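You operate a simulated robot arm through the tools that you are given. There is no shell and no other tool.

You run a simulated robot arm. Do the job below in one go: nothing can be reset, and whatever is moved stays where it is left.

## Task
Put things in order on the long table. At the end: the clear glass with a pink ring stands where the green snack tube (marked "NUTS") stood; the small bottle with a green cap (marked "BATH GEL") stands where the clear glass with a pink ring stood; one of the white sugar cubes from the long table is in the blue tray; the green snack tube stands where the white small bowl with a teal rim stood; the white small bowl with a teal rim is on the red board game box; whatever was shut is shut again. Leave all else as you found it, and nothing knocked over.

It is judged by the outcome, as a careful person would: the job done as asked, and still so three seconds after it is handed in. It fails if anything else is knocked over, pushed out of place, dropped, spilled or broken. Lids that push on must go on centred and level and be pressed home; caps that screw on are set level and turned clockwise until they are tight.

## Robot
A 7-joint arm with a two-finger gripper, fixed in place. Base frame: the origin is on the floor under the middle of its stand, x ahead of it, y to its left, z up; the work surface is at about z = 0.76. Readings come in m, degrees, newtons and seconds.
With the tool pointing down near the work surface it reaches from about 0.34 to 0.72 m from the base axis. Its first joint turns from -66.0 to 66.0 degrees. Payload 2.45 kg.
The TCP is the grasp point between the finger pads, 0.026 m short of the fingertips. In the tool frame z runs along the fingers and y along their closing line. The gripper opens to 0.096 m; its body begins 0.069 m behind the TCP.
Orientation is that of the tool frame in the base frame, as a unit quaternion [w, x, y, z]. With the fingers straight down and closing along the base's y, the tool's x points along the base's -x, its y along +y and its z along -z.

## Interface
- The arm moves only by the tool send_rows. Its argument "increments" is text: rows parted by semicolons, each of 7 numbers parted by spaces: the shift along the base's x, y, z in m, then the turn, a rotation vector about the base's x, y, z in degrees, then the gripper command, from -1 (shut) to 1 (fully open), values between in proportion. In form: x y z wx wy wz grip; .... A call has 1 to 20 rows; each row shifts and turns the commanded pose from where the row before left it. Each row takes 0.2 s and may step no farther than 0.05 m and 8.6 degrees from the row before; otherwise, or with a gripper value out of range, the whole call is refused. Where a pose cannot be reached the arm comes as near as it can. A force on the tool above 40 N (or 10 N above the force at the start of the call, whichever is more), or a blocked arm, ends the call early, and 0.2 s more pass. The fingers move at their own pace (about 0.05 m/s each) and stop on an object; they squeeze with about 42 N. The grip force told is the motor's: it shows also when the fingers shut on nothing. Time passes only in rows, and 0.2 s behind the last, so rows that do not move let the fingers close. It gives the time, the measured TCP pose, the force on the tool (base axes), the opening and the grip force at its end, in the units of the frame above (readings bear some noise), with the torque about the TCP (base axes, N m) and any sound that the robot's microphone picked up.
- Cameras (640 x 400 px; columns grow to the right, rows downward): "scene" is fixed at [0.1594, -0.4076, 1.395]; the picture's right is [0.72, -0.70, 0.00], its down [-0.57, -0.59, -0.57] and it looks along [0.40, 0.41, -0.82] (base axes); focal length 321 px, centre (320, 200). "wrist" rides on the gripper at [0.082, 0.003, -0.098] in the tool frame; the picture's right is [-0.04, 1.00, 0.00], its down [-0.73, -0.03, -0.68] and it looks along [-0.68, -0.03, 0.73] (tool axes); focal length 256 px, centre (320, 200). There is no depth. A picture from a camera that has moved, and an enlarged one, comes with that camera's place and axes in the base frame and with its lens.
- snapshot(camera): a new picture of that camera. No time passes.
- inspect(camera, box): a new picture of the part [left, top, right, bottom] of that camera's present view, enlarged. No time passes.
- hand_in(): hands the job in; it is judged then, once.

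Places have to be worked out from the pictures, the camera data and where the tool is seen. Open the gripper and draw the arm clear of the work before you hand the job in, unless the task says otherwise.

The tools are called as a command line: name --argument value ..., lists and objects as JSON in quotes. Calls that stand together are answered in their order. send_rows: Moves the arm, as the interface text tells. Its arguments: {"type":"object","properties":{"increments":{"type":"string"}},"required":["increments"]} The other tools are called the same way: snapshot (camera) takes a picture; inspect (camera, box) takes an enlarged picture of a part of a camera's view; hand_in () hands the job in.

At the start:

```text
time_s: 0.0
eef_pos: [0.385, -0.2069, 1.0459]
orientation: [-0.001, 0.0, 1.0, -0.001]
wrist_force: [-0.5, 0.3, -0.6]
torque: [0.02, 0.01, -0.02]
finger_gap: 0.0958
finger_force: 0.0
```

scene: 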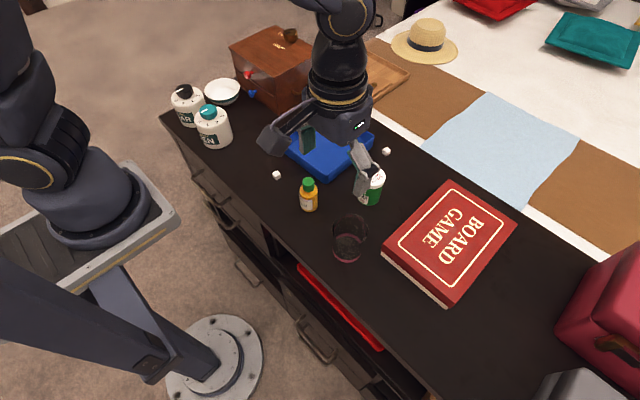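
wrist: 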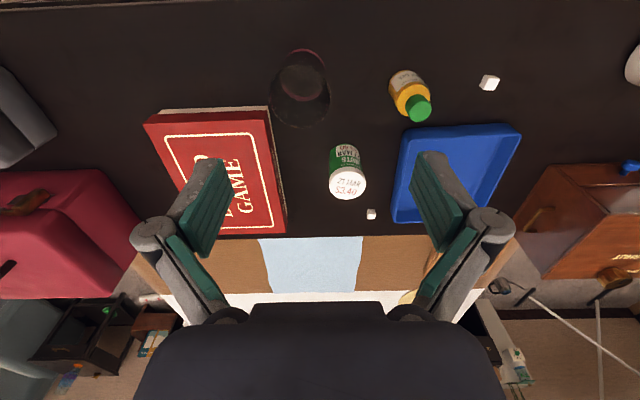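

I'll start by looking closer at the scene to identify every object and its place.

inspect --camera "scene" --box '[150, 60, 310, 160]'

inspect --camera "scene" --box '[260, 130, 420, 280]'

inspect --camera "wrist" --box '[240, 30, 560, 230]'

```text
4.00 times, centred on (230, 110) of scene
camera zoom: at [0.1594, -0.4076, 1.395], right [0.72, -0.7, 0.0], down [-0.57, -0.59, -0.57], along [0.4, 0.41, -0.82], focal length 1284 px, centre (680, 560)
```

zoom: 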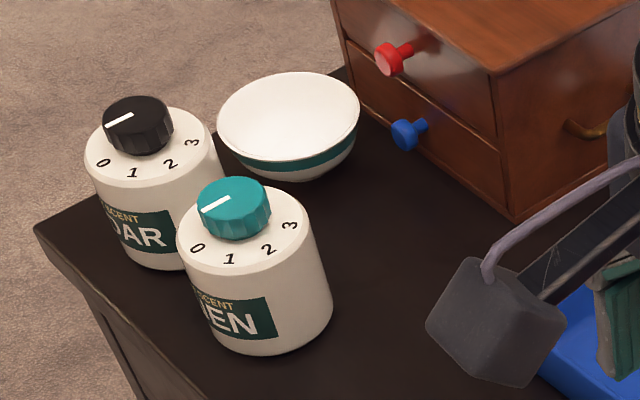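

```text
2.67 times, centred on (340, 205) of scene
camera zoom: at [0.1594, -0.4076, 1.395], right [0.72, -0.7, 0.0], down [-0.57, -0.59, -0.57], along [0.4, 0.41, -0.82], focal length 856 px, centre (267, 187)
```

zoom: 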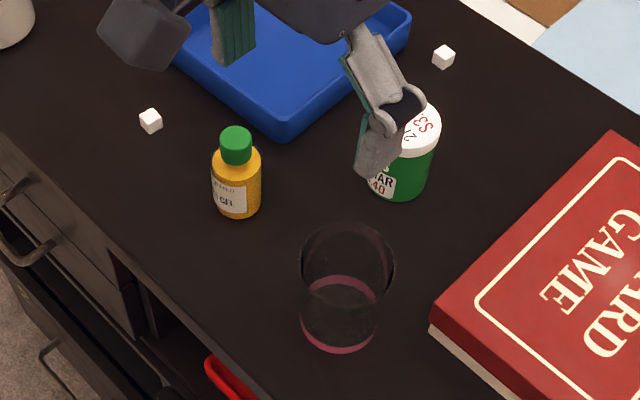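

```text
2.00 times, centred on (400, 130) of wrist
camera zoom: at [0.3035, -0.2017, 1.1432], right [0.04, 1.0, 0.0], down [0.73, -0.03, 0.68], along [0.68, -0.03, -0.73], focal length 512 px, centre (160, 340)
```

zoom: 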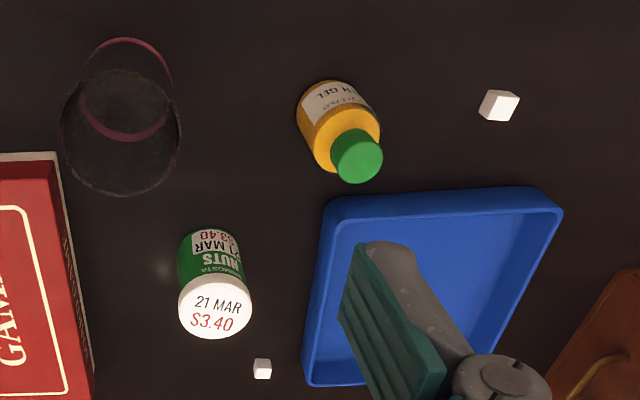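

The wrist view gives cube 1 near (0.437, 0.032), cube 2 near (0.70, -0.11) and the bowl near (0.51, 0.37). I'll zoom in on the glass, the box and the bowl area to refine these.

inspect --camera "scene" --box '[310, 200, 390, 270]'

inspect --camera "scene" --box '[360, 160, 530, 310]'

inspect --camera "scene" --box '[220, 20, 420, 150]'

inspect --camera "scene" --box '[160, 120, 400, 400]'

```text
5.71 times, centred on (350, 235) of scene
camera zoom: at [0.1594, -0.4076, 1.395], right [0.72, -0.7, 0.0], down [-0.57, -0.59, -0.57], along [0.4, 0.41, -0.82], focal length 1834 px, centre (149, 0)
```

zoom: 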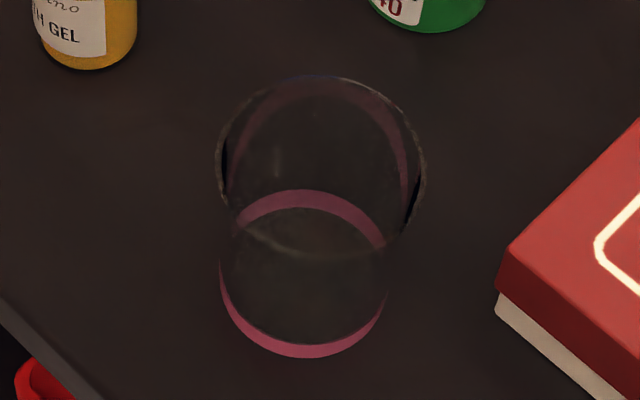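

```text
2.67 times, centred on (445, 235) of scene
camera zoom: at [0.1594, -0.4076, 1.395], right [0.72, -0.7, 0.0], down [-0.57, -0.59, -0.57], along [0.4, 0.41, -0.82], focal length 856 px, centre (-13, 107)
```

zoom: 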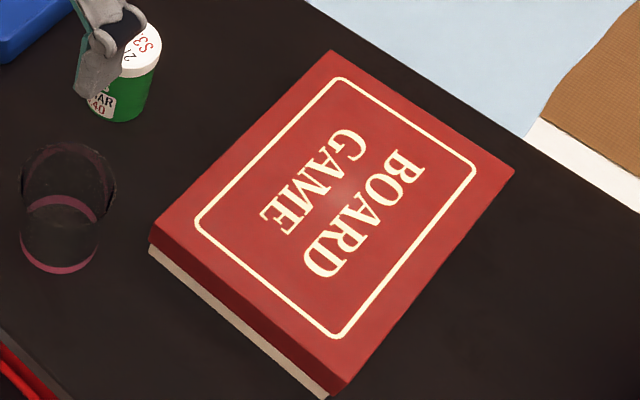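

```text
3.08 times, centred on (320, 85) of scene
camera zoom: at [0.1594, -0.4076, 1.395], right [0.72, -0.7, 0.0], down [-0.57, -0.59, -0.57], along [0.4, 0.41, -0.82], focal length 988 px, centre (320, 554)
```

zoom: 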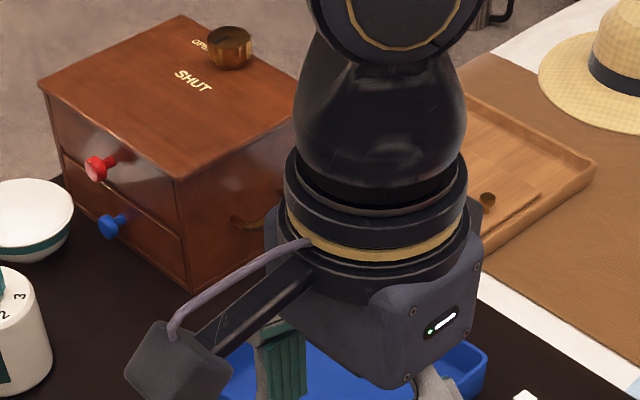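

```text
1.43 times, centred on (280, 260) of scene
camera zoom: at [0.1594, -0.4076, 1.395], right [0.72, -0.7, 0.0], down [-0.57, -0.59, -0.57], along [0.4, 0.41, -0.82], focal length 458 px, centre (377, 114)
```

zoom: 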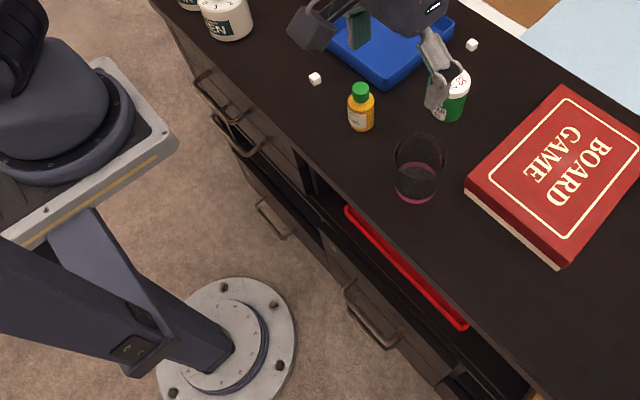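

I have rough positions: glass (0.42,-0.227), tube (0.56,-0.17), bottle (0.437,-0.088), bowl (0.51,0.37), and box x 0.46–0.71, y -0.45 to -0.28 with its top near z 0.80. First I'll carry the wrist camera at safe height to the bowl for a closer look.

send_rows --increments "0 0.048 0 0 0 0 1; 0 0.048 0 0 0 0 1; 0 0.048 0 0 0 0 1; 0 0.048 0 0 0 0 1; 0 0.048 0 0 0 0 1; 0 0.048 0 0 0 0 1; 0 0.048 0 0 0 0 1; 0 0.048 0 0 0 0 1; 0 0.048 0 0 0 0 1; 0 0.048 0 0 0 0 1; 0 0.048 0 0 0 0 1; 0 0.02 0 0 0 0 1; 0 0 0 0 0 0 1"

snapshot --camera "wrist"

snapshot --camera "scene"

```text
time_s: 2.8
eef_pos: [0.3822, 0.3414, 1.0448]
orientation: [0.0, 0.0, 1.0, 0.0]
wrist_force: [0.2, -0.1, -0.7]
torque: [0.01, 0.04, 0.01]
finger_gap: 0.0961
finger_force: 0.1
```

```text
taken
camera wrist: at [0.3026, 0.3453, 1.1433], right [0.04, 1.0, 0.0], down [0.73, -0.03, 0.68], along [0.68, -0.03, -0.73], focal length 256 px, centre (320, 200)
```

wrist: 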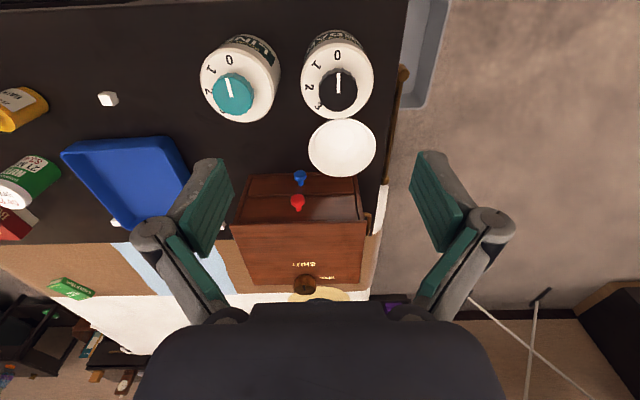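

```text
taken
```

scene: 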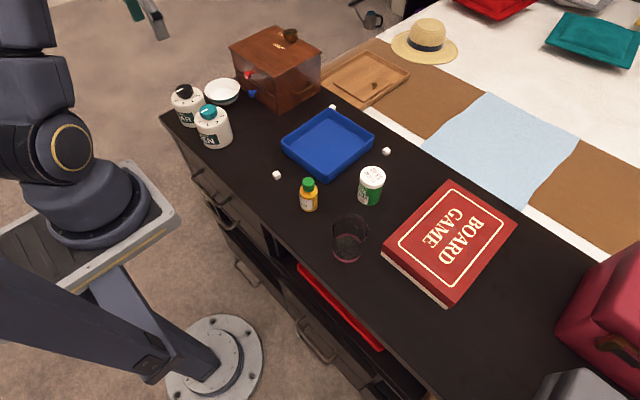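

The arm is clear now and a third sugar cube shows beyond the tray. I'll zoom in on each object for precise placements.

inspect --camera "wrist" --box '[190, 20, 420, 220]'

inspect --camera "scene" --box '[340, 150, 400, 210]'

inspect --camera "scene" --box '[280, 160, 340, 220]'

inspect --camera "scene" --box '[260, 90, 400, 190]'

inspect --camera "scene" --box '[190, 60, 270, 130]'

```text
2.00 times, centred on (305, 120) of wrist
camera zoom: at [0.3026, 0.3453, 1.1433], right [0.04, 1.0, 0.0], down [0.73, -0.03, 0.68], along [0.68, -0.03, -0.73], focal length 512 px, centre (350, 360)
```

zoom: 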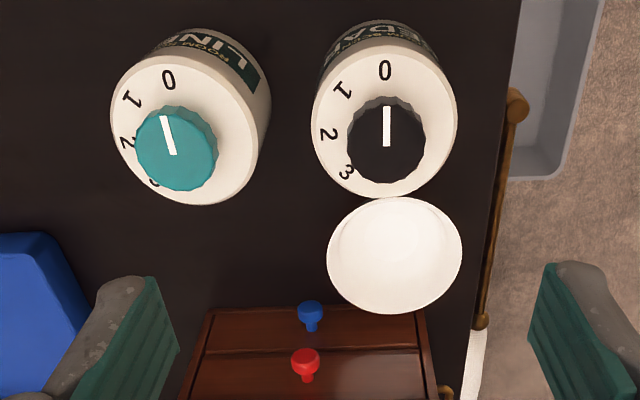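

```text
6.67 times, centred on (370, 180) of scene
camera zoom: at [0.1594, -0.4076, 1.395], right [0.72, -0.7, 0.0], down [-0.57, -0.59, -0.57], along [0.4, 0.41, -0.82], focal length 2140 px, centre (-13, 333)
```

zoom: 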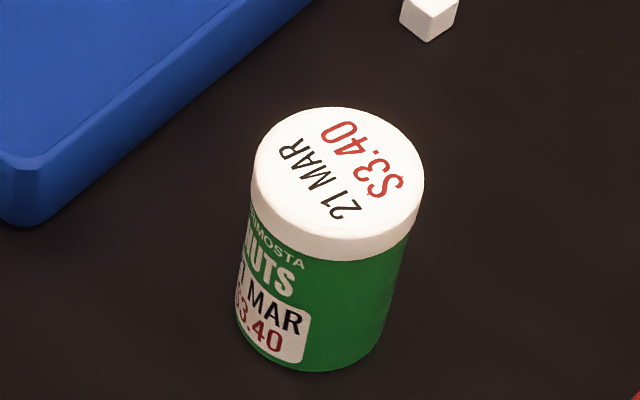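

```text
6.67 times, centred on (310, 190) of scene
camera zoom: at [0.1594, -0.4076, 1.395], right [0.72, -0.7, 0.0], down [-0.57, -0.59, -0.57], along [0.4, 0.41, -0.82], focal length 2140 px, centre (387, 267)
```

zoom: 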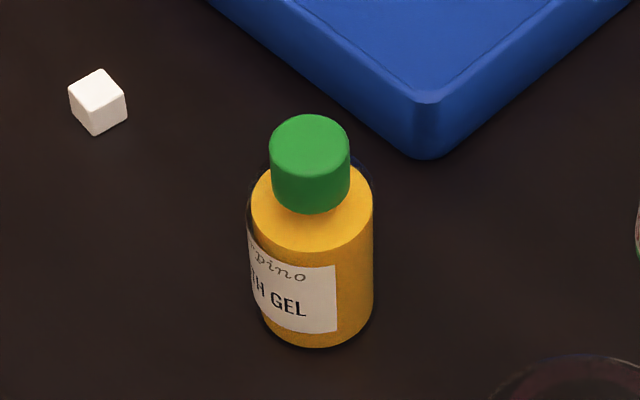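

```text
4.00 times, centred on (330, 140) of scene
camera zoom: at [0.1594, -0.4076, 1.395], right [0.72, -0.7, 0.0], down [-0.57, -0.59, -0.57], along [0.4, 0.41, -0.82], focal length 1284 px, centre (280, 440)
```

zoom: 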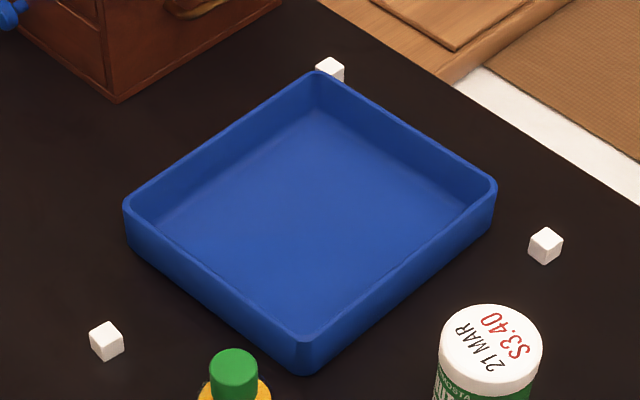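

```text
5.71 times, centred on (230, 95) of scene
camera zoom: at [0.1594, -0.4076, 1.395], right [0.72, -0.7, 0.0], down [-0.57, -0.59, -0.57], along [0.4, 0.41, -0.82], focal length 1834 px, centre (834, 800)
```

zoom: 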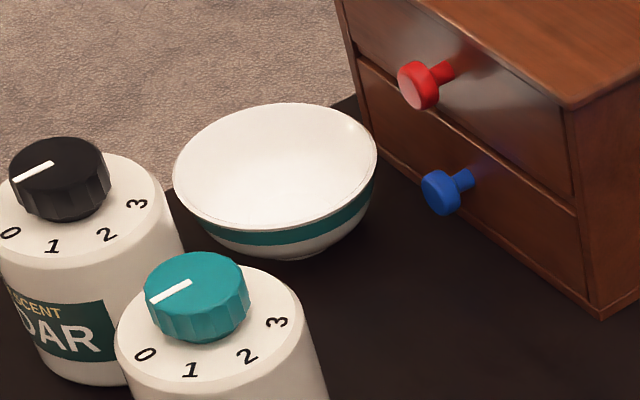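

The bowl's rim is centred near (0.511, 0.369), z≈0.807 and about 0.104 wide, with the CEDAR bottle close on its robot side and drawer knobs beyond it. I'll grip its +y rim with the tool tilted to follow the wall, so I go to a hover there first with a partly open gripper.

send_rows --increments "0.032 0.02 0 -5 0 0 1; 0.032 0.02 0 -5 0 0 0.5; 0.032 0.02 0 -5 0 0 0.2; 0.032 0.02 0 -5 0 0 0; 0 0 -0.04 0 0 0 0; 0 0 -0.04 0 0 0 0; 0 0 -0.03 0 0 0 0; 0 0 -0.02 0 0 0 0; 0 0 0 0 0 0 0; 0 0 0 0 0 0 0"

snapshot --camera "wrist"

inspect --camera "scene" --box '[150, 20, 310, 150]'

```text
time_s: 5.0
eef_pos: [0.495, 0.4015, 0.9136]
orientation: [0.0, 0.0, 0.985, -0.174]
wrist_force: [0.9, -0.2, -0.5]
torque: [0.0, -0.01, -0.01]
finger_gap: 0.0478
finger_force: 0.1
out of reach, approached as far as the arm can: row 4
```

```text
taken
camera wrist: at [0.414, 0.4385, 1.0036], right [0.04, 0.94, -0.34], down [0.73, 0.21, 0.65], along [0.68, -0.28, -0.68], focal length 256 px, centre (320, 200)
```

wrist: 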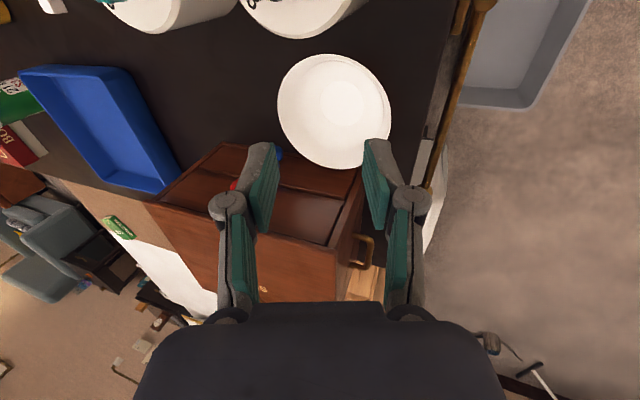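

```text
3.08 times, centred on (230, 85) of scene
camera zoom: at [0.1594, -0.4076, 1.395], right [0.72, -0.7, 0.0], down [-0.57, -0.59, -0.57], along [0.4, 0.41, -0.82], focal length 988 px, centre (597, 554)
```

zoom: 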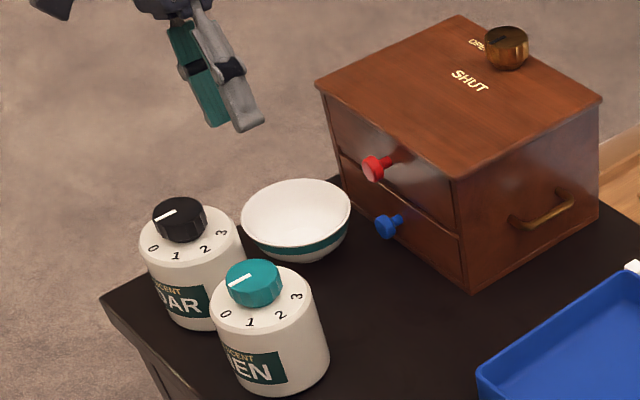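

The hover stopped short at (0.495, 0.4015) because of the tilt's reach at that height. Now lower, I'll try moving the remaining way toward the +y rim.

send_rows --increments "0.016 0.0 -0.01 0 0 0 0; 0 0.01 -0.01 0 0 0 0; 0 0.01 -0.01 0 0 0 0; 0 0 0 0 0 0 0; 0 0 0 0 0 0 0"

snapshot --camera "wrist"

inspect --camera "scene" --box '[150, 20, 310, 150]'

```text
time_s: 6.2
eef_pos: [0.5008, 0.4096, 0.884]
orientation: [0.0, -0.001, 0.985, -0.174]
wrist_force: [0.5, 0.1, -0.2]
torque: [0.0, 0.0, 0.0]
finger_gap: 0.048
finger_force: 0.0
out of reach, approached as far as the arm can: row 2, 3
```

```text
taken
camera wrist: at [0.4196, 0.4461, 0.9744], right [0.04, 0.94, -0.34], down [0.73, 0.21, 0.65], along [0.68, -0.28, -0.68], focal length 256 px, centre (320, 200)
```

wrist: 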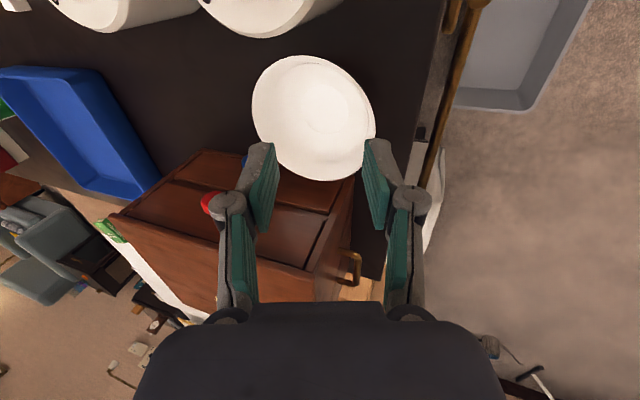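

```text
3.08 times, centred on (230, 85) of scene
camera zoom: at [0.1594, -0.4076, 1.395], right [0.72, -0.7, 0.0], down [-0.57, -0.59, -0.57], along [0.4, 0.41, -0.82], focal length 988 px, centre (597, 554)
```

zoom: 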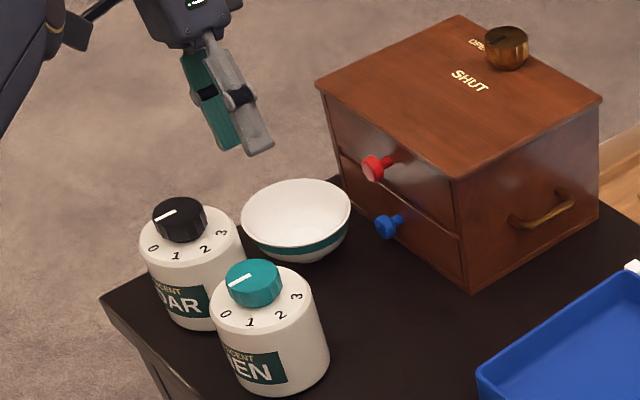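

With 20° tilt the reach limit sits at about (0.501, 0.410), so I'll ease the tilt to 12° and move over the rim point near (0.511, 0.423), then check again.

send_rows --increments "0 0 0 4 0 0 0; 0 0 0 4 0 0 0; 0.005 0.007 -0.01 0 0 0 0; 0.0055 0.007 -0.01 0 0 0 0; 0 0 0 0 0 0 0; 0 0 0 0 0 0 0"

snapshot --camera "wrist"

inspect --camera "scene" --box '[150, 20, 310, 150]'

```text
time_s: 7.6
eef_pos: [0.5113, 0.422, 0.8635]
orientation: [0.0, 0.0, 0.995, -0.104]
wrist_force: [0.4, 0.0, -0.2]
torque: [0.0, 0.05, -0.02]
finger_gap: 0.0481
finger_force: 0.1
```

```text
taken
camera wrist: at [0.4308, 0.447, 0.959], right [0.04, 0.98, -0.21], down [0.73, 0.11, 0.67], along [0.68, -0.18, -0.71], focal length 256 px, centre (320, 200)
```

wrist: 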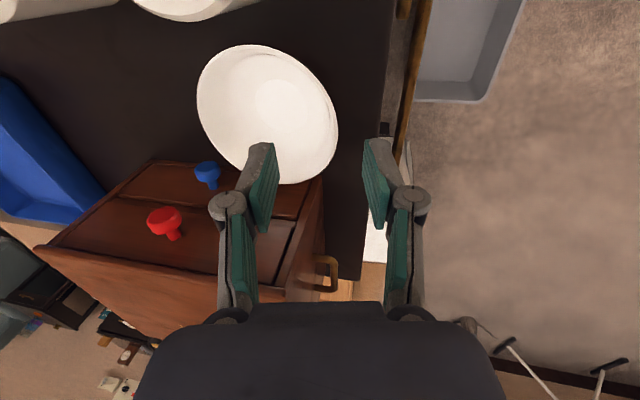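

```text
3.08 times, centred on (230, 85) of scene
camera zoom: at [0.1594, -0.4076, 1.395], right [0.72, -0.7, 0.0], down [-0.57, -0.59, -0.57], along [0.4, 0.41, -0.82], focal length 988 px, centre (597, 554)
```

zoom: 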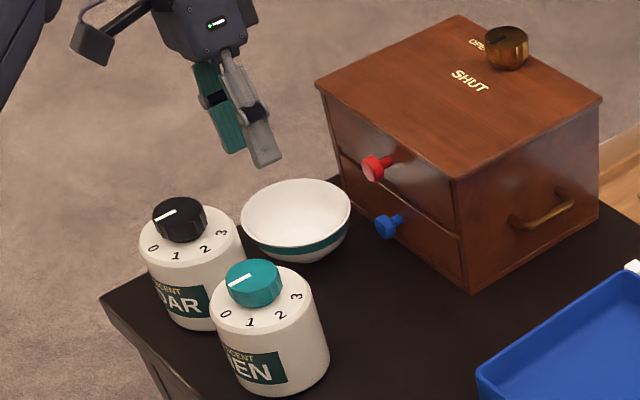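

The TCP is at (0.5113, 0.422, 0.8635) with the rim's +y point measured at (0.512, 0.4234), so one finger will enter the bowl and the other stay outside. I'll go down to z≈0.807 and look before closing.

send_rows --increments "0 0.001 -0.02 0 0 0 0; 0 0 -0.02 0 0 0 0; 0 0 -0.0165 0 0 0 0; 0 0 0 0 0 0 0; 0 0 0 0 0 0 0"

snapshot --camera "wrist"

inspect --camera "scene" --box '[150, 20, 310, 150]'

```text
time_s: 8.8
eef_pos: [0.5071, 0.4206, 0.8067]
orientation: [0.0, 0.001, 0.994, -0.106]
wrist_force: [0.2, -0.1, 0.4]
torque: [0.03, 0.03, 0.0]
finger_gap: 0.0481
finger_force: 0.1
out of reach, approached as far as the arm can: row 3
```

```text
taken
camera wrist: at [0.4264, 0.4439, 0.9029], right [0.04, 0.98, -0.21], down [0.73, 0.11, 0.67], along [0.68, -0.18, -0.71], focal length 256 px, centre (320, 200)
```

wrist: 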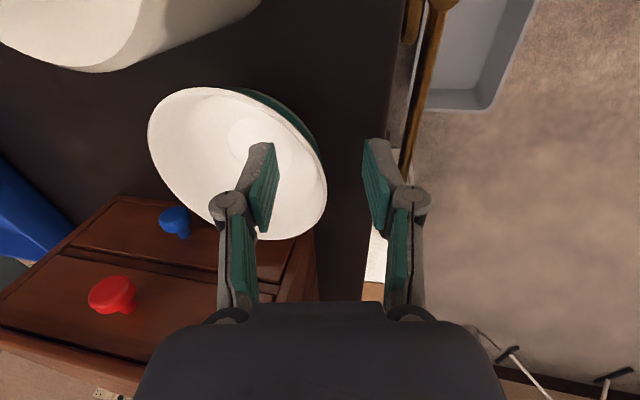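

```text
3.08 times, centred on (230, 85) of scene
camera zoom: at [0.1594, -0.4076, 1.395], right [0.72, -0.7, 0.0], down [-0.57, -0.59, -0.57], along [0.4, 0.41, -0.82], focal length 988 px, centre (597, 554)
```

zoom: 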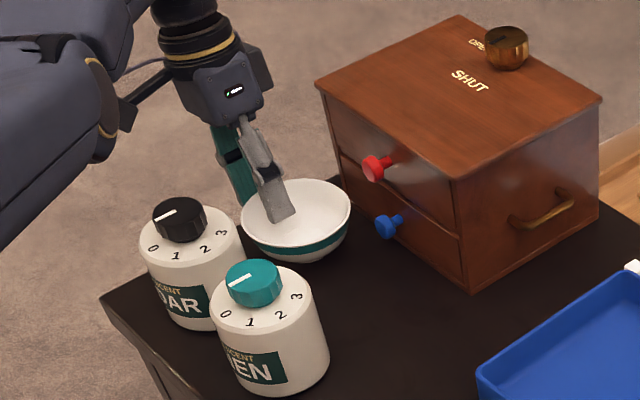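

The inner finger is inside the bowl and the rim lies midway between the pads. I'll close the gripper now.

send_rows --increments "0 0 0 0 0 0 -0.5; 0 0 0 0 0 0 -1; 0 0 0 0 0 0 -1; 0 0 0 0 0 0 -1; 0 0 0 0 0 0 -1; 0 0 0 0 0 0 -1"

snapshot --camera "wrist"

inspect --camera "scene" --box '[150, 20, 310, 150]'

```text
time_s: 10.2
eef_pos: [0.5069, 0.4193, 0.8094]
orientation: [0.001, 0.0, 0.995, -0.104]
wrist_force: [-0.1, -6.4, 18.8]
torque: [-0.98, 0.39, 0.11]
finger_gap: 0.0145
finger_force: 40.6
```

```text
taken
camera wrist: at [0.4266, 0.4437, 0.9041], right [0.04, 0.98, -0.21], down [0.73, 0.11, 0.67], along [0.68, -0.18, -0.71], focal length 256 px, centre (320, 200)
```

wrist: 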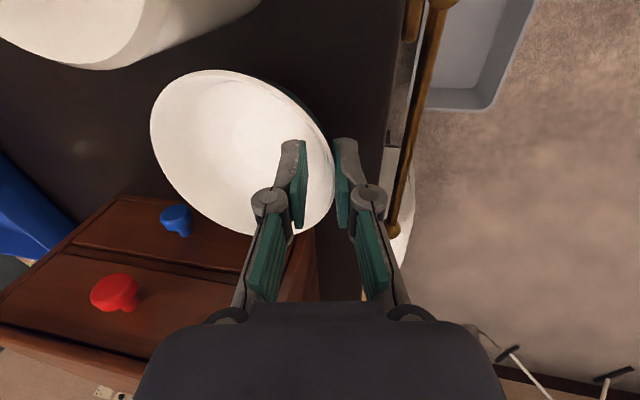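

```text
3.08 times, centred on (230, 85) of scene
camera zoom: at [0.1591, -0.408, 1.3949], right [0.72, -0.7, 0.0], down [-0.57, -0.59, -0.57], along [0.4, 0.41, -0.82], focal length 988 px, centre (597, 554)
```

zoom: 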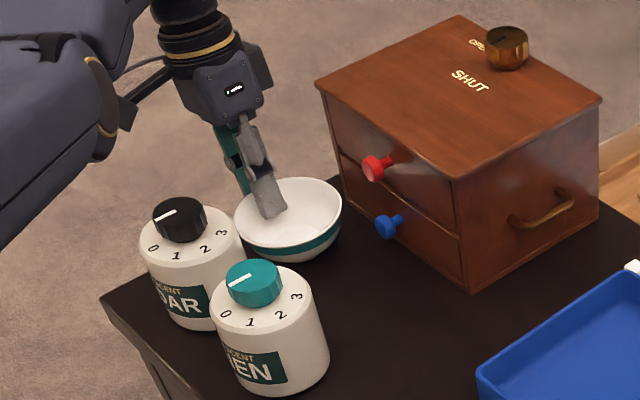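

The gripper holds the wall (gap 0.0145 m, 40 N) and the bowl has tilted slightly to align. I'll lift straight up a little and check the hold.

send_rows --increments "0 0 0.01 0 0 0 -1; 0 0 0.015 0 0 0 -1; 0 0 0.02 0 0 0 -1; 0 0 0 0 0 0 -1"

snapshot --camera "wrist"

inspect --camera "scene" --box '[150, 20, 310, 150]'

```text
time_s: 11.2
eef_pos: [0.5106, 0.4243, 0.852]
orientation: [-0.001, -0.001, 0.994, -0.105]
wrist_force: [0.3, 0.3, -0.2]
torque: [-0.04, 0.0, 0.03]
finger_gap: 0.0
finger_force: 28.4
out of reach, approached as far as the arm can: row 2, 3
```

```text
taken
camera wrist: at [0.4305, 0.4482, 0.9471], right [0.04, 0.98, -0.21], down [0.73, 0.11, 0.67], along [0.68, -0.18, -0.71], focal length 256 px, centre (320, 200)
```

wrist: 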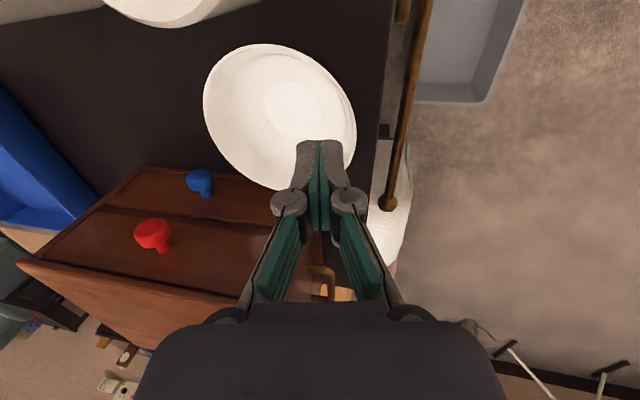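

```text
3.08 times, centred on (230, 85) of scene
camera zoom: at [0.1594, -0.4076, 1.395], right [0.72, -0.7, 0.0], down [-0.57, -0.59, -0.57], along [0.4, 0.41, -0.82], focal length 988 px, centre (597, 554)
```

zoom: 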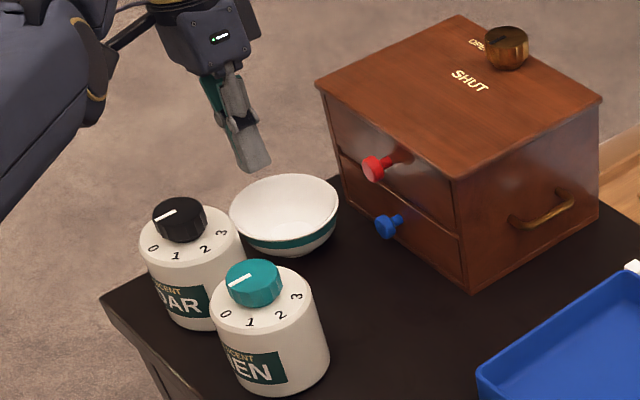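

The bowl slipped because its wall flares more than the tool's tilt, and it shifted about 1.5 cm in +y to roughly (0.509, 0.389); nothing else moved. I'll study the bowl's profile before gripping from the -y side with a steeper tilt.

inspect --camera "scene" --box '[200, 65, 250, 100]'

send_rows --increments "0 -0.005 0.03 0 0 0 -1; 0 -0.01 0.04 4 0 0 -1; 0 -0.01 0.04 8 0 0 -1; 0 -0.03 0.02 8 0 0 -0.5; 0 -0.03 0 8 0 0 -0.3; 0 -0.02 0 8 0 0 -0.2; 0 0 0 2 0 0 -0.1; 0 0 0 0 0 0 -0.1; 0 0 0 0 0 0 -0.1"

snapshot --camera "wrist"

snapshot --camera "scene"

```text
11.43 times, centred on (225, 82) of scene
camera zoom: at [0.1594, -0.4076, 1.395], right [0.72, -0.7, 0.0], down [-0.57, -0.59, -0.57], along [0.4, 0.41, -0.82], focal length 3668 px, centre (1406, 1543)
```

zoom: 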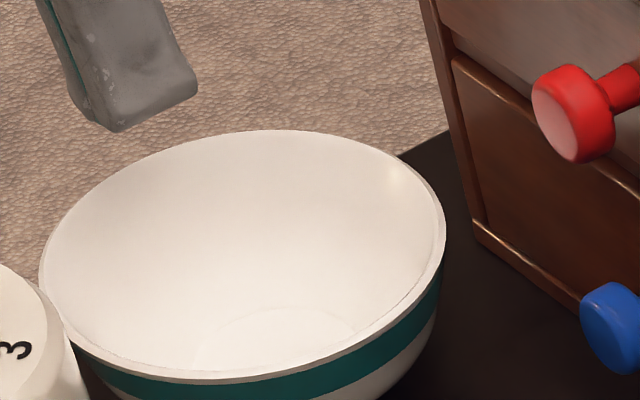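

```text
time_s: 13.2
eef_pos: [0.6339, 0.4188, 1.013]
orientation: [-0.001, -0.001, 0.975, 0.224]
wrist_force: [0.5, 0.4, 0.1]
torque: [-0.03, 0.04, -0.03]
finger_gap: 0.0431
finger_force: 0.0
out of reach, approached as far as the arm can: row 1, 2, 3, 4, 5, 6, 7
```

```text
taken
camera wrist: at [0.5531, 0.3793, 1.1025], right [0.04, 0.9, 0.44], down [0.73, -0.32, 0.6], along [0.68, 0.3, -0.67], focal length 256 px, centre (320, 200)
```

wrist: 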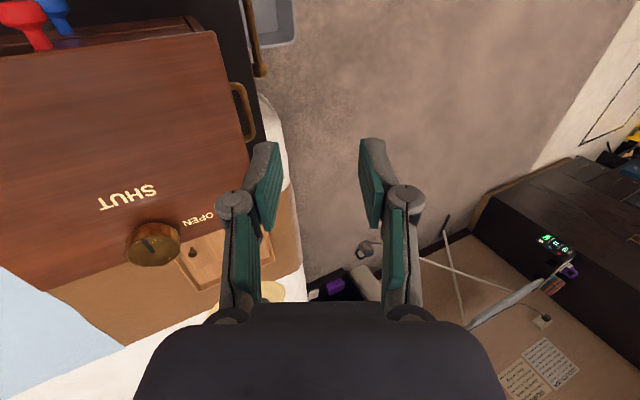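

```text
taken
```

scene: 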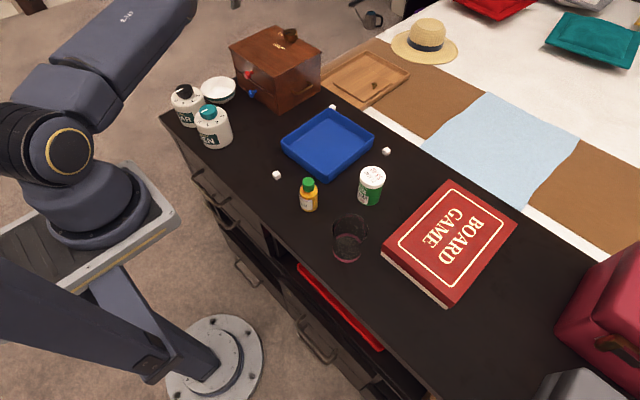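

The arm drifted along its reach limit to (0.634, 0.419, 1.013) but touched nothing. I'll bring it back toward (0.51, 0.30, 1.0) in small steps, clear above everything.

send_rows --increments "-0.02 -0.02 0.01 0 0 0 -0.1; -0.02 -0.02 0 0 0 0 -0.1; -0.02 -0.02 0 0 0 0 -0.1; -0.02 -0.02 0 0 0 0 -0.1; -0.02 -0.02 0 0 0 0 -0.1; -0.02 -0.01 0 0 0 0 -0.1; 0 0 0 0 0 0 -0.1"

snapshot --camera "wrist"

snapshot --camera "scene"

```text
time_s: 14.8
eef_pos: [0.6477, 0.3867, 1.0496]
orientation: [0.0, -0.001, 0.974, 0.225]
wrist_force: [0.4, -1.4, -0.6]
torque: [0.01, 0.01, 0.02]
finger_gap: 0.043
finger_force: 0.0
out of reach, approached as far as the arm can: row 1, 2, 3, 4, 5, 6
```

```text
taken
camera wrist: at [0.5656, 0.3467, 1.1386], right [0.04, 0.9, 0.44], down [0.73, -0.32, 0.6], along [0.68, 0.3, -0.67], focal length 256 px, centre (320, 200)
```

wrist: 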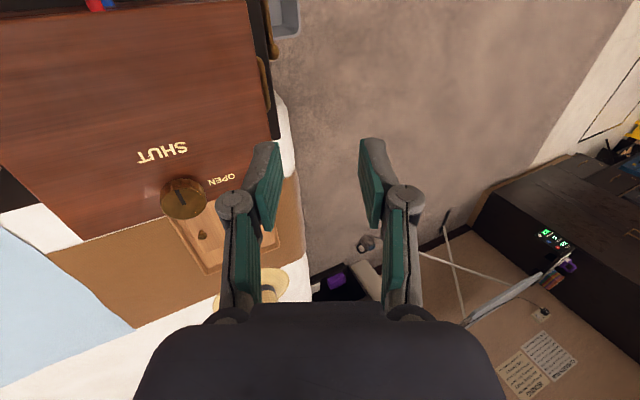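

```text
taken
```

scene: 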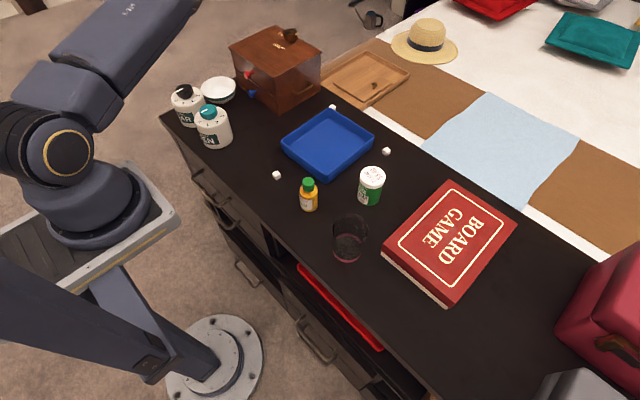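

The arm seems caught against a joint limit with this lean, so I'll take the lean back out in small steps and see how it responds.

send_rows --increments "0 0 0 -4 0 0 -0.1; 0 0 0 -4 0 0 -0.1"

```text
time_s: 15.4
eef_pos: [0.6334, 0.3784, 1.0448]
orientation: [0.0, -0.001, 0.988, 0.155]
wrist_force: [0.5, -0.8, -0.1]
torque: [0.01, 0.06, 0.01]
finger_gap: 0.0431
finger_force: 0.0
out of reach, approached as far as the arm can: row 1, 2
```

Reducing the lean brings it inward. I'll continue back to vertical.

send_rows --increments "0 0 0 -4 0 0 -0.1; 0 0 0 -4 0 0 -0.1; 0 0 0 -4 0 0 -0.1; 0 0 0 -4 0 0 -0.1; 0 0 0 0 0 0 -0.1"

```text
time_s: 16.6
eef_pos: [0.6049, 0.3572, 1.0374]
orientation: [0.0, 0.0, 1.0, 0.017]
wrist_force: [-0.3, -0.7, -0.4]
torque: [-0.01, 0.0, -0.04]
finger_gap: 0.0435
finger_force: 0.1
out of reach, approached as far as the arm can: row 1, 2, 3, 4
```

The tool is nearly vertical now at (0.605, 0.357, 1.037). I'll move it inward toward the base.

send_rows --increments "-0.02 -0.01 0 0 0 0 -0.1; -0.02 -0.01 0 0 0 0 -0.1; -0.02 -0.01 0 0 0 0 -0.1; 0 0 0 0 0 0 -0.1"

snapshot --camera "scene"

```text
time_s: 17.6
eef_pos: [0.5458, 0.3264, 1.038]
orientation: [0.0, 0.0, 1.0, 0.017]
wrist_force: [-0.3, 0.0, 0.4]
torque: [-0.01, 0.03, 0.03]
finger_gap: 0.0431
finger_force: 0.1
```

```text
taken
```

scene: 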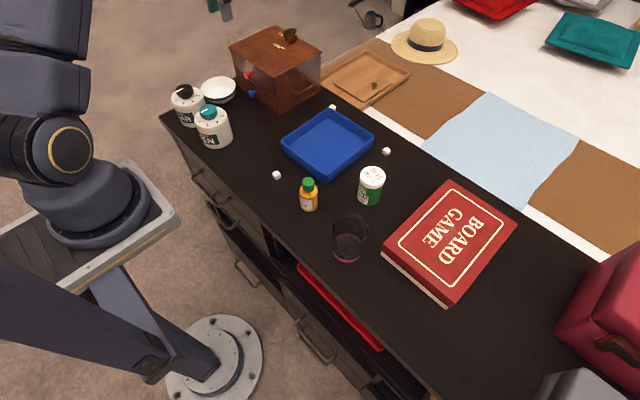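

The arm moves freely again. Studying the zoom, the bowl's wall is near vertical (~11–15°) for the top 12 mm and curves in strongly lower, so my first grip was too deep. I'll take a shallow grip on the -y rim with about 15° tilt; moving to a hover there.

send_rows --increments "-0.012 0.003 0 0 0 0 -0.1; -0.012 0.003 0 4 0 0 -0.1; -0.013 0.002 0 5 0 0 -0.1; 0 0 0 4 0 0 -0.1; 0 0 -0.03 0 0 0 -0.1; 0 0 -0.03 0 0 0 -0.1; 0 0 -0.03 0 0 0 -0.1; 0 0 0 0 0 0 -0.1; 0 0 0 0 0 0 -0.1"

snapshot --camera "wrist"

inspect --camera "scene" --box '[150, 20, 310, 150]'

```text
time_s: 19.6
eef_pos: [0.5084, 0.3342, 0.9486]
orientation: [-0.001, 0.0, 0.991, 0.13]
wrist_force: [0.6, -0.4, 0.6]
torque: [-0.02, 0.01, 0.03]
finger_gap: 0.0432
finger_force: 0.1
```

```text
taken
camera wrist: at [0.4282, 0.3121, 1.0435], right [0.04, 0.97, 0.26], down [0.73, -0.2, 0.65], along [0.68, 0.16, -0.72], focal length 256 px, centre (320, 200)
```

wrist: 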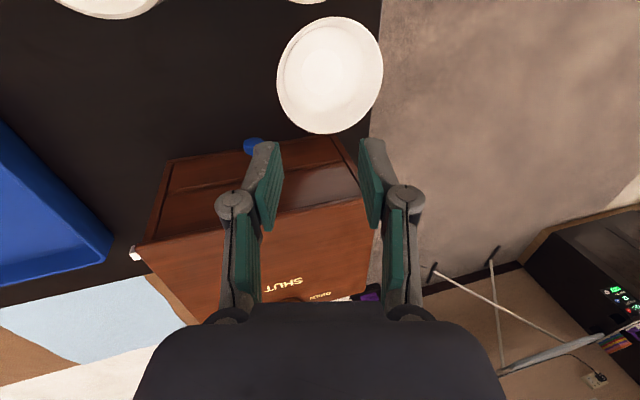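

```text
3.08 times, centred on (230, 85) of scene
camera zoom: at [0.1594, -0.4076, 1.395], right [0.72, -0.7, 0.0], down [-0.57, -0.59, -0.57], along [0.4, 0.41, -0.82], focal length 988 px, centre (597, 554)
```

zoom: 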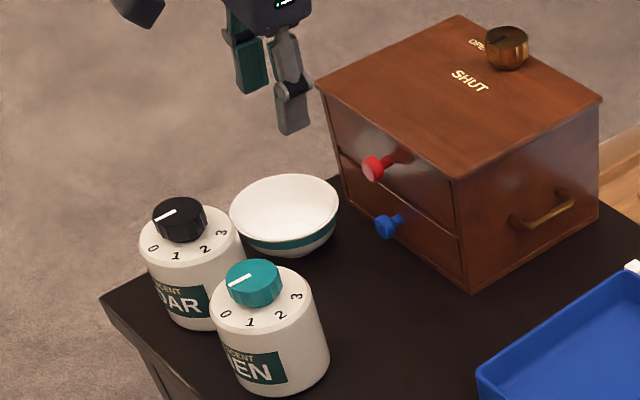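

From this view the bowl's centre is about (0.511, 0.383), so its -y wall is near y≈0.333. I'll shift slightly and descend to z≈0.86 for a close check.

send_rows --increments "0.001 -0.002 -0.03 0 0 0 -0.1; 0 -0.002 -0.03 0 0 0 -0.1; 0 0 -0.028 0 0 0 -0.1; 0 0 0 0 0 0 -0.1"

snapshot --camera "wrist"

inspect --camera "scene" --box '[170, 50, 270, 130]'

```text
time_s: 20.6
eef_pos: [0.5097, 0.3296, 0.8596]
orientation: [0.0, -0.001, 0.991, 0.131]
wrist_force: [-0.3, 0.3, 0.6]
torque: [0.01, 0.0, 0.02]
finger_gap: 0.0432
finger_force: 0.1
```

```text
taken
camera wrist: at [0.4286, 0.3083, 0.9548], right [0.04, 0.97, 0.26], down [0.73, -0.2, 0.65], along [0.68, 0.16, -0.72], focal length 256 px, centre (320, 200)
```

wrist: 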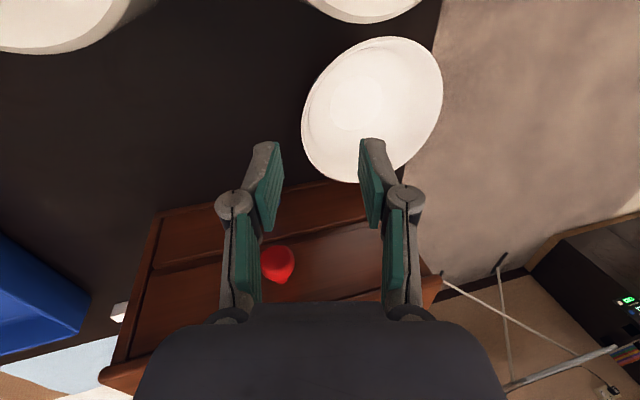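

```text
5.00 times, centred on (220, 90) of scene
camera zoom: at [0.1594, -0.4076, 1.395], right [0.72, -0.7, 0.0], down [-0.57, -0.59, -0.57], along [0.4, 0.41, -0.82], focal length 1605 px, centre (820, 750)
```

zoom: 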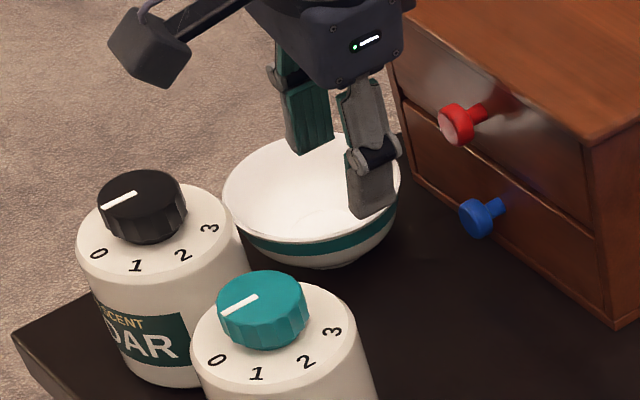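

The rim sits on the pads' midline and clearances to knobs and bottles look fine. I'll descend to z≈0.82 for the shallow grip and look again.

send_rows --increments "0 0 -0.02 0 0 0 -0.1; 0 0 -0.019 0 0 0 -0.1; 0 0 0 0 0 0 -0.1; 0 0 0 0 0 0 -0.1"

snapshot --camera "wrist"

inspect --camera "scene" --box '[170, 50, 270, 130]'

```text
time_s: 21.6
eef_pos: [0.5105, 0.3302, 0.8207]
orientation: [0.001, 0.0, 0.992, 0.13]
wrist_force: [-1.1, 0.6, 0.2]
torque: [0.01, 0.01, -0.01]
finger_gap: 0.0431
finger_force: 0.0
```

```text
taken
camera wrist: at [0.4306, 0.3089, 0.916], right [0.04, 0.97, 0.26], down [0.73, -0.2, 0.65], along [0.68, 0.16, -0.72], focal length 256 px, centre (320, 200)
```

wrist: 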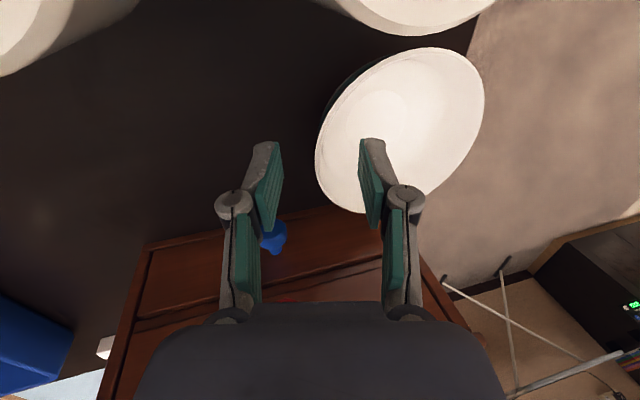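

```text
5.00 times, centred on (220, 90) of scene
camera zoom: at [0.1594, -0.4076, 1.395], right [0.72, -0.7, 0.0], down [-0.57, -0.59, -0.57], along [0.4, 0.41, -0.82], focal length 1605 px, centre (820, 750)
```

zoom: 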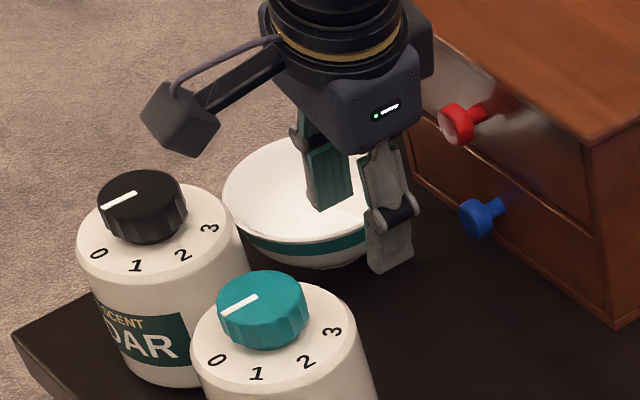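

One finger is inside, one outside, with the rim midway. Closing the gripper gently now.

send_rows --increments "0 0 0 0 0 0 -0.5; 0 0 0 0 0 0 -0.8; 0 0 0 0 0 0 -1; 0 0 0 0 0 0 -1; 0 0 0 0 0 0 -1; 0 0 0 0 0 0 -1"

snapshot --camera "wrist"

inspect --camera "scene" --box '[170, 50, 270, 130]'

```text
time_s: 23.0
eef_pos: [0.5115, 0.331, 0.8208]
orientation: [0.0, 0.0, 0.991, 0.131]
wrist_force: [-1.1, 1.6, 4.6]
torque: [0.23, -0.12, 0.02]
finger_gap: 0.0075
finger_force: 35.4
```

```text
taken
camera wrist: at [0.4307, 0.3091, 0.9164], right [0.04, 0.96, 0.26], down [0.73, -0.2, 0.65], along [0.68, 0.16, -0.72], focal length 256 px, centre (320, 200)
```

wrist: 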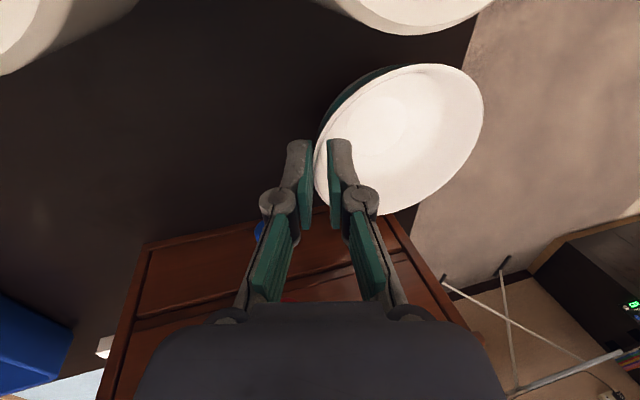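

```text
5.00 times, centred on (220, 90) of scene
camera zoom: at [0.1593, -0.4076, 1.395], right [0.72, -0.7, 0.0], down [-0.57, -0.59, -0.57], along [0.4, 0.41, -0.82], focal length 1605 px, centre (820, 750)
```

zoom: 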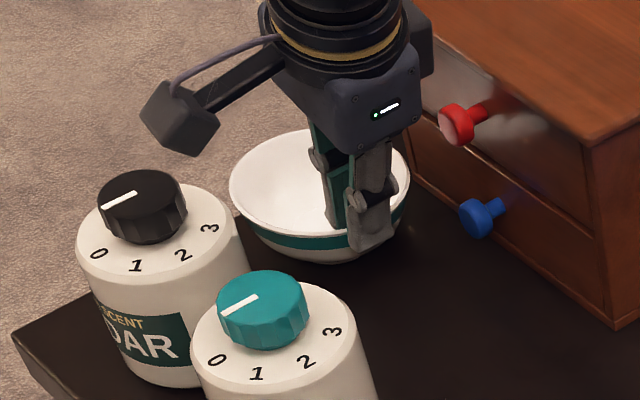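

The grip is tighter against the wall (gap 7.5 mm). I'll lift slowly by 1.5 cm and check that it stays.

send_rows --increments "0 0 0.005 0 0 0 -1; 0 0 0.005 0 0 0 -1; 0 0 0.005 0 0 0 -1; 0 0 0 0 0 0 -1"

snapshot --camera "wrist"

inspect --camera "scene" --box '[170, 50, 270, 130]'

```text
time_s: 24.0
eef_pos: [0.5105, 0.3299, 0.8347]
orientation: [0.0, 0.0, 0.991, 0.131]
wrist_force: [1.0, 0.2, -1.3]
torque: [-0.06, -0.03, 0.03]
finger_gap: 0.0072
finger_force: 35.2
```

```text
taken
camera wrist: at [0.4295, 0.3086, 0.9311], right [0.04, 0.97, 0.26], down [0.73, -0.2, 0.65], along [0.68, 0.16, -0.72], focal length 256 px, centre (320, 200)
```

wrist: 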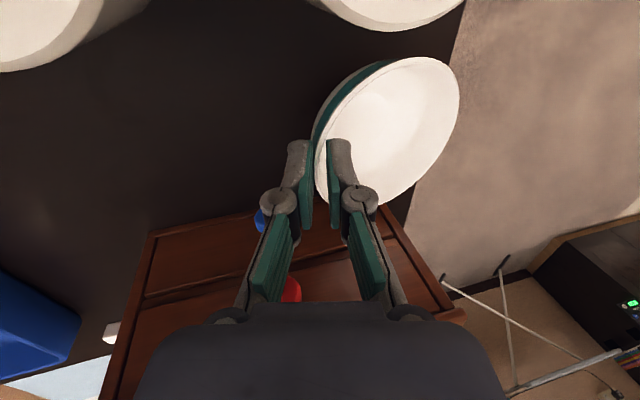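

```text
5.00 times, centred on (220, 90) of scene
camera zoom: at [0.1594, -0.4076, 1.395], right [0.72, -0.7, 0.0], down [-0.57, -0.59, -0.57], along [0.4, 0.41, -0.82], focal length 1605 px, centre (820, 750)
```

zoom: 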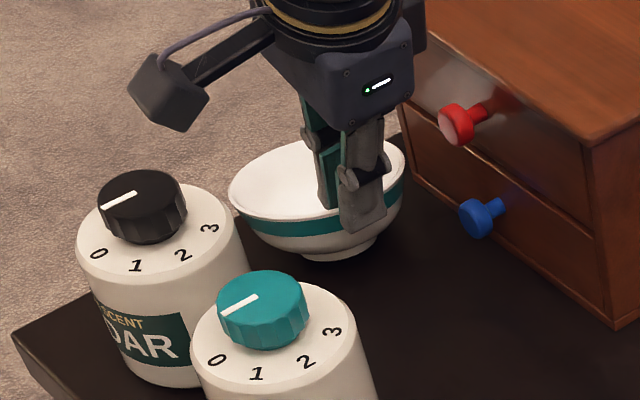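

The bowl is coming up, held by the near rim with its far side hanging a little lower. I'll continue lifting slowly well clear of the knobs.

send_rows --increments "0 0 0.01 0 0 0 -1; 0 0 0.015 0 0 0 -1; 0 0 0.02 0 0 0 -1; 0 0 0.02 0 0 0 -1; 0 0 0.02 0 0 0 -1; 0 0 0.015 0 0 0 -1; 0 0 0 0 0 0 -1"

snapshot --camera "wrist"

inspect --camera "scene" --box '[150, 0, 310, 130]'

```text
time_s: 25.6
eef_pos: [0.509, 0.3324, 0.936]
orientation: [-0.001, -0.001, 0.991, 0.131]
wrist_force: [0.1, 0.0, -1.2]
torque: [-0.09, -0.02, 0.0]
finger_gap: 0.0071
finger_force: 35.1
```

```text
taken
camera wrist: at [0.4279, 0.3098, 1.0317], right [0.04, 0.97, 0.26], down [0.73, -0.2, 0.65], along [0.68, 0.16, -0.72], focal length 256 px, centre (320, 200)
```

wrist: 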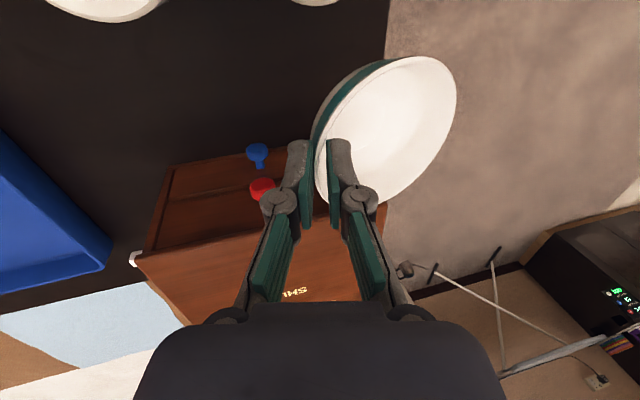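

```text
3.08 times, centred on (230, 65) of scene
camera zoom: at [0.1594, -0.4076, 1.395], right [0.72, -0.7, 0.0], down [-0.57, -0.59, -0.57], along [0.4, 0.41, -0.82], focal length 988 px, centre (597, 615)
```

zoom: 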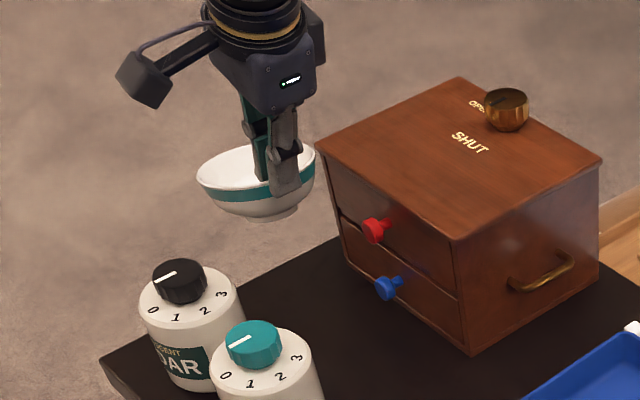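

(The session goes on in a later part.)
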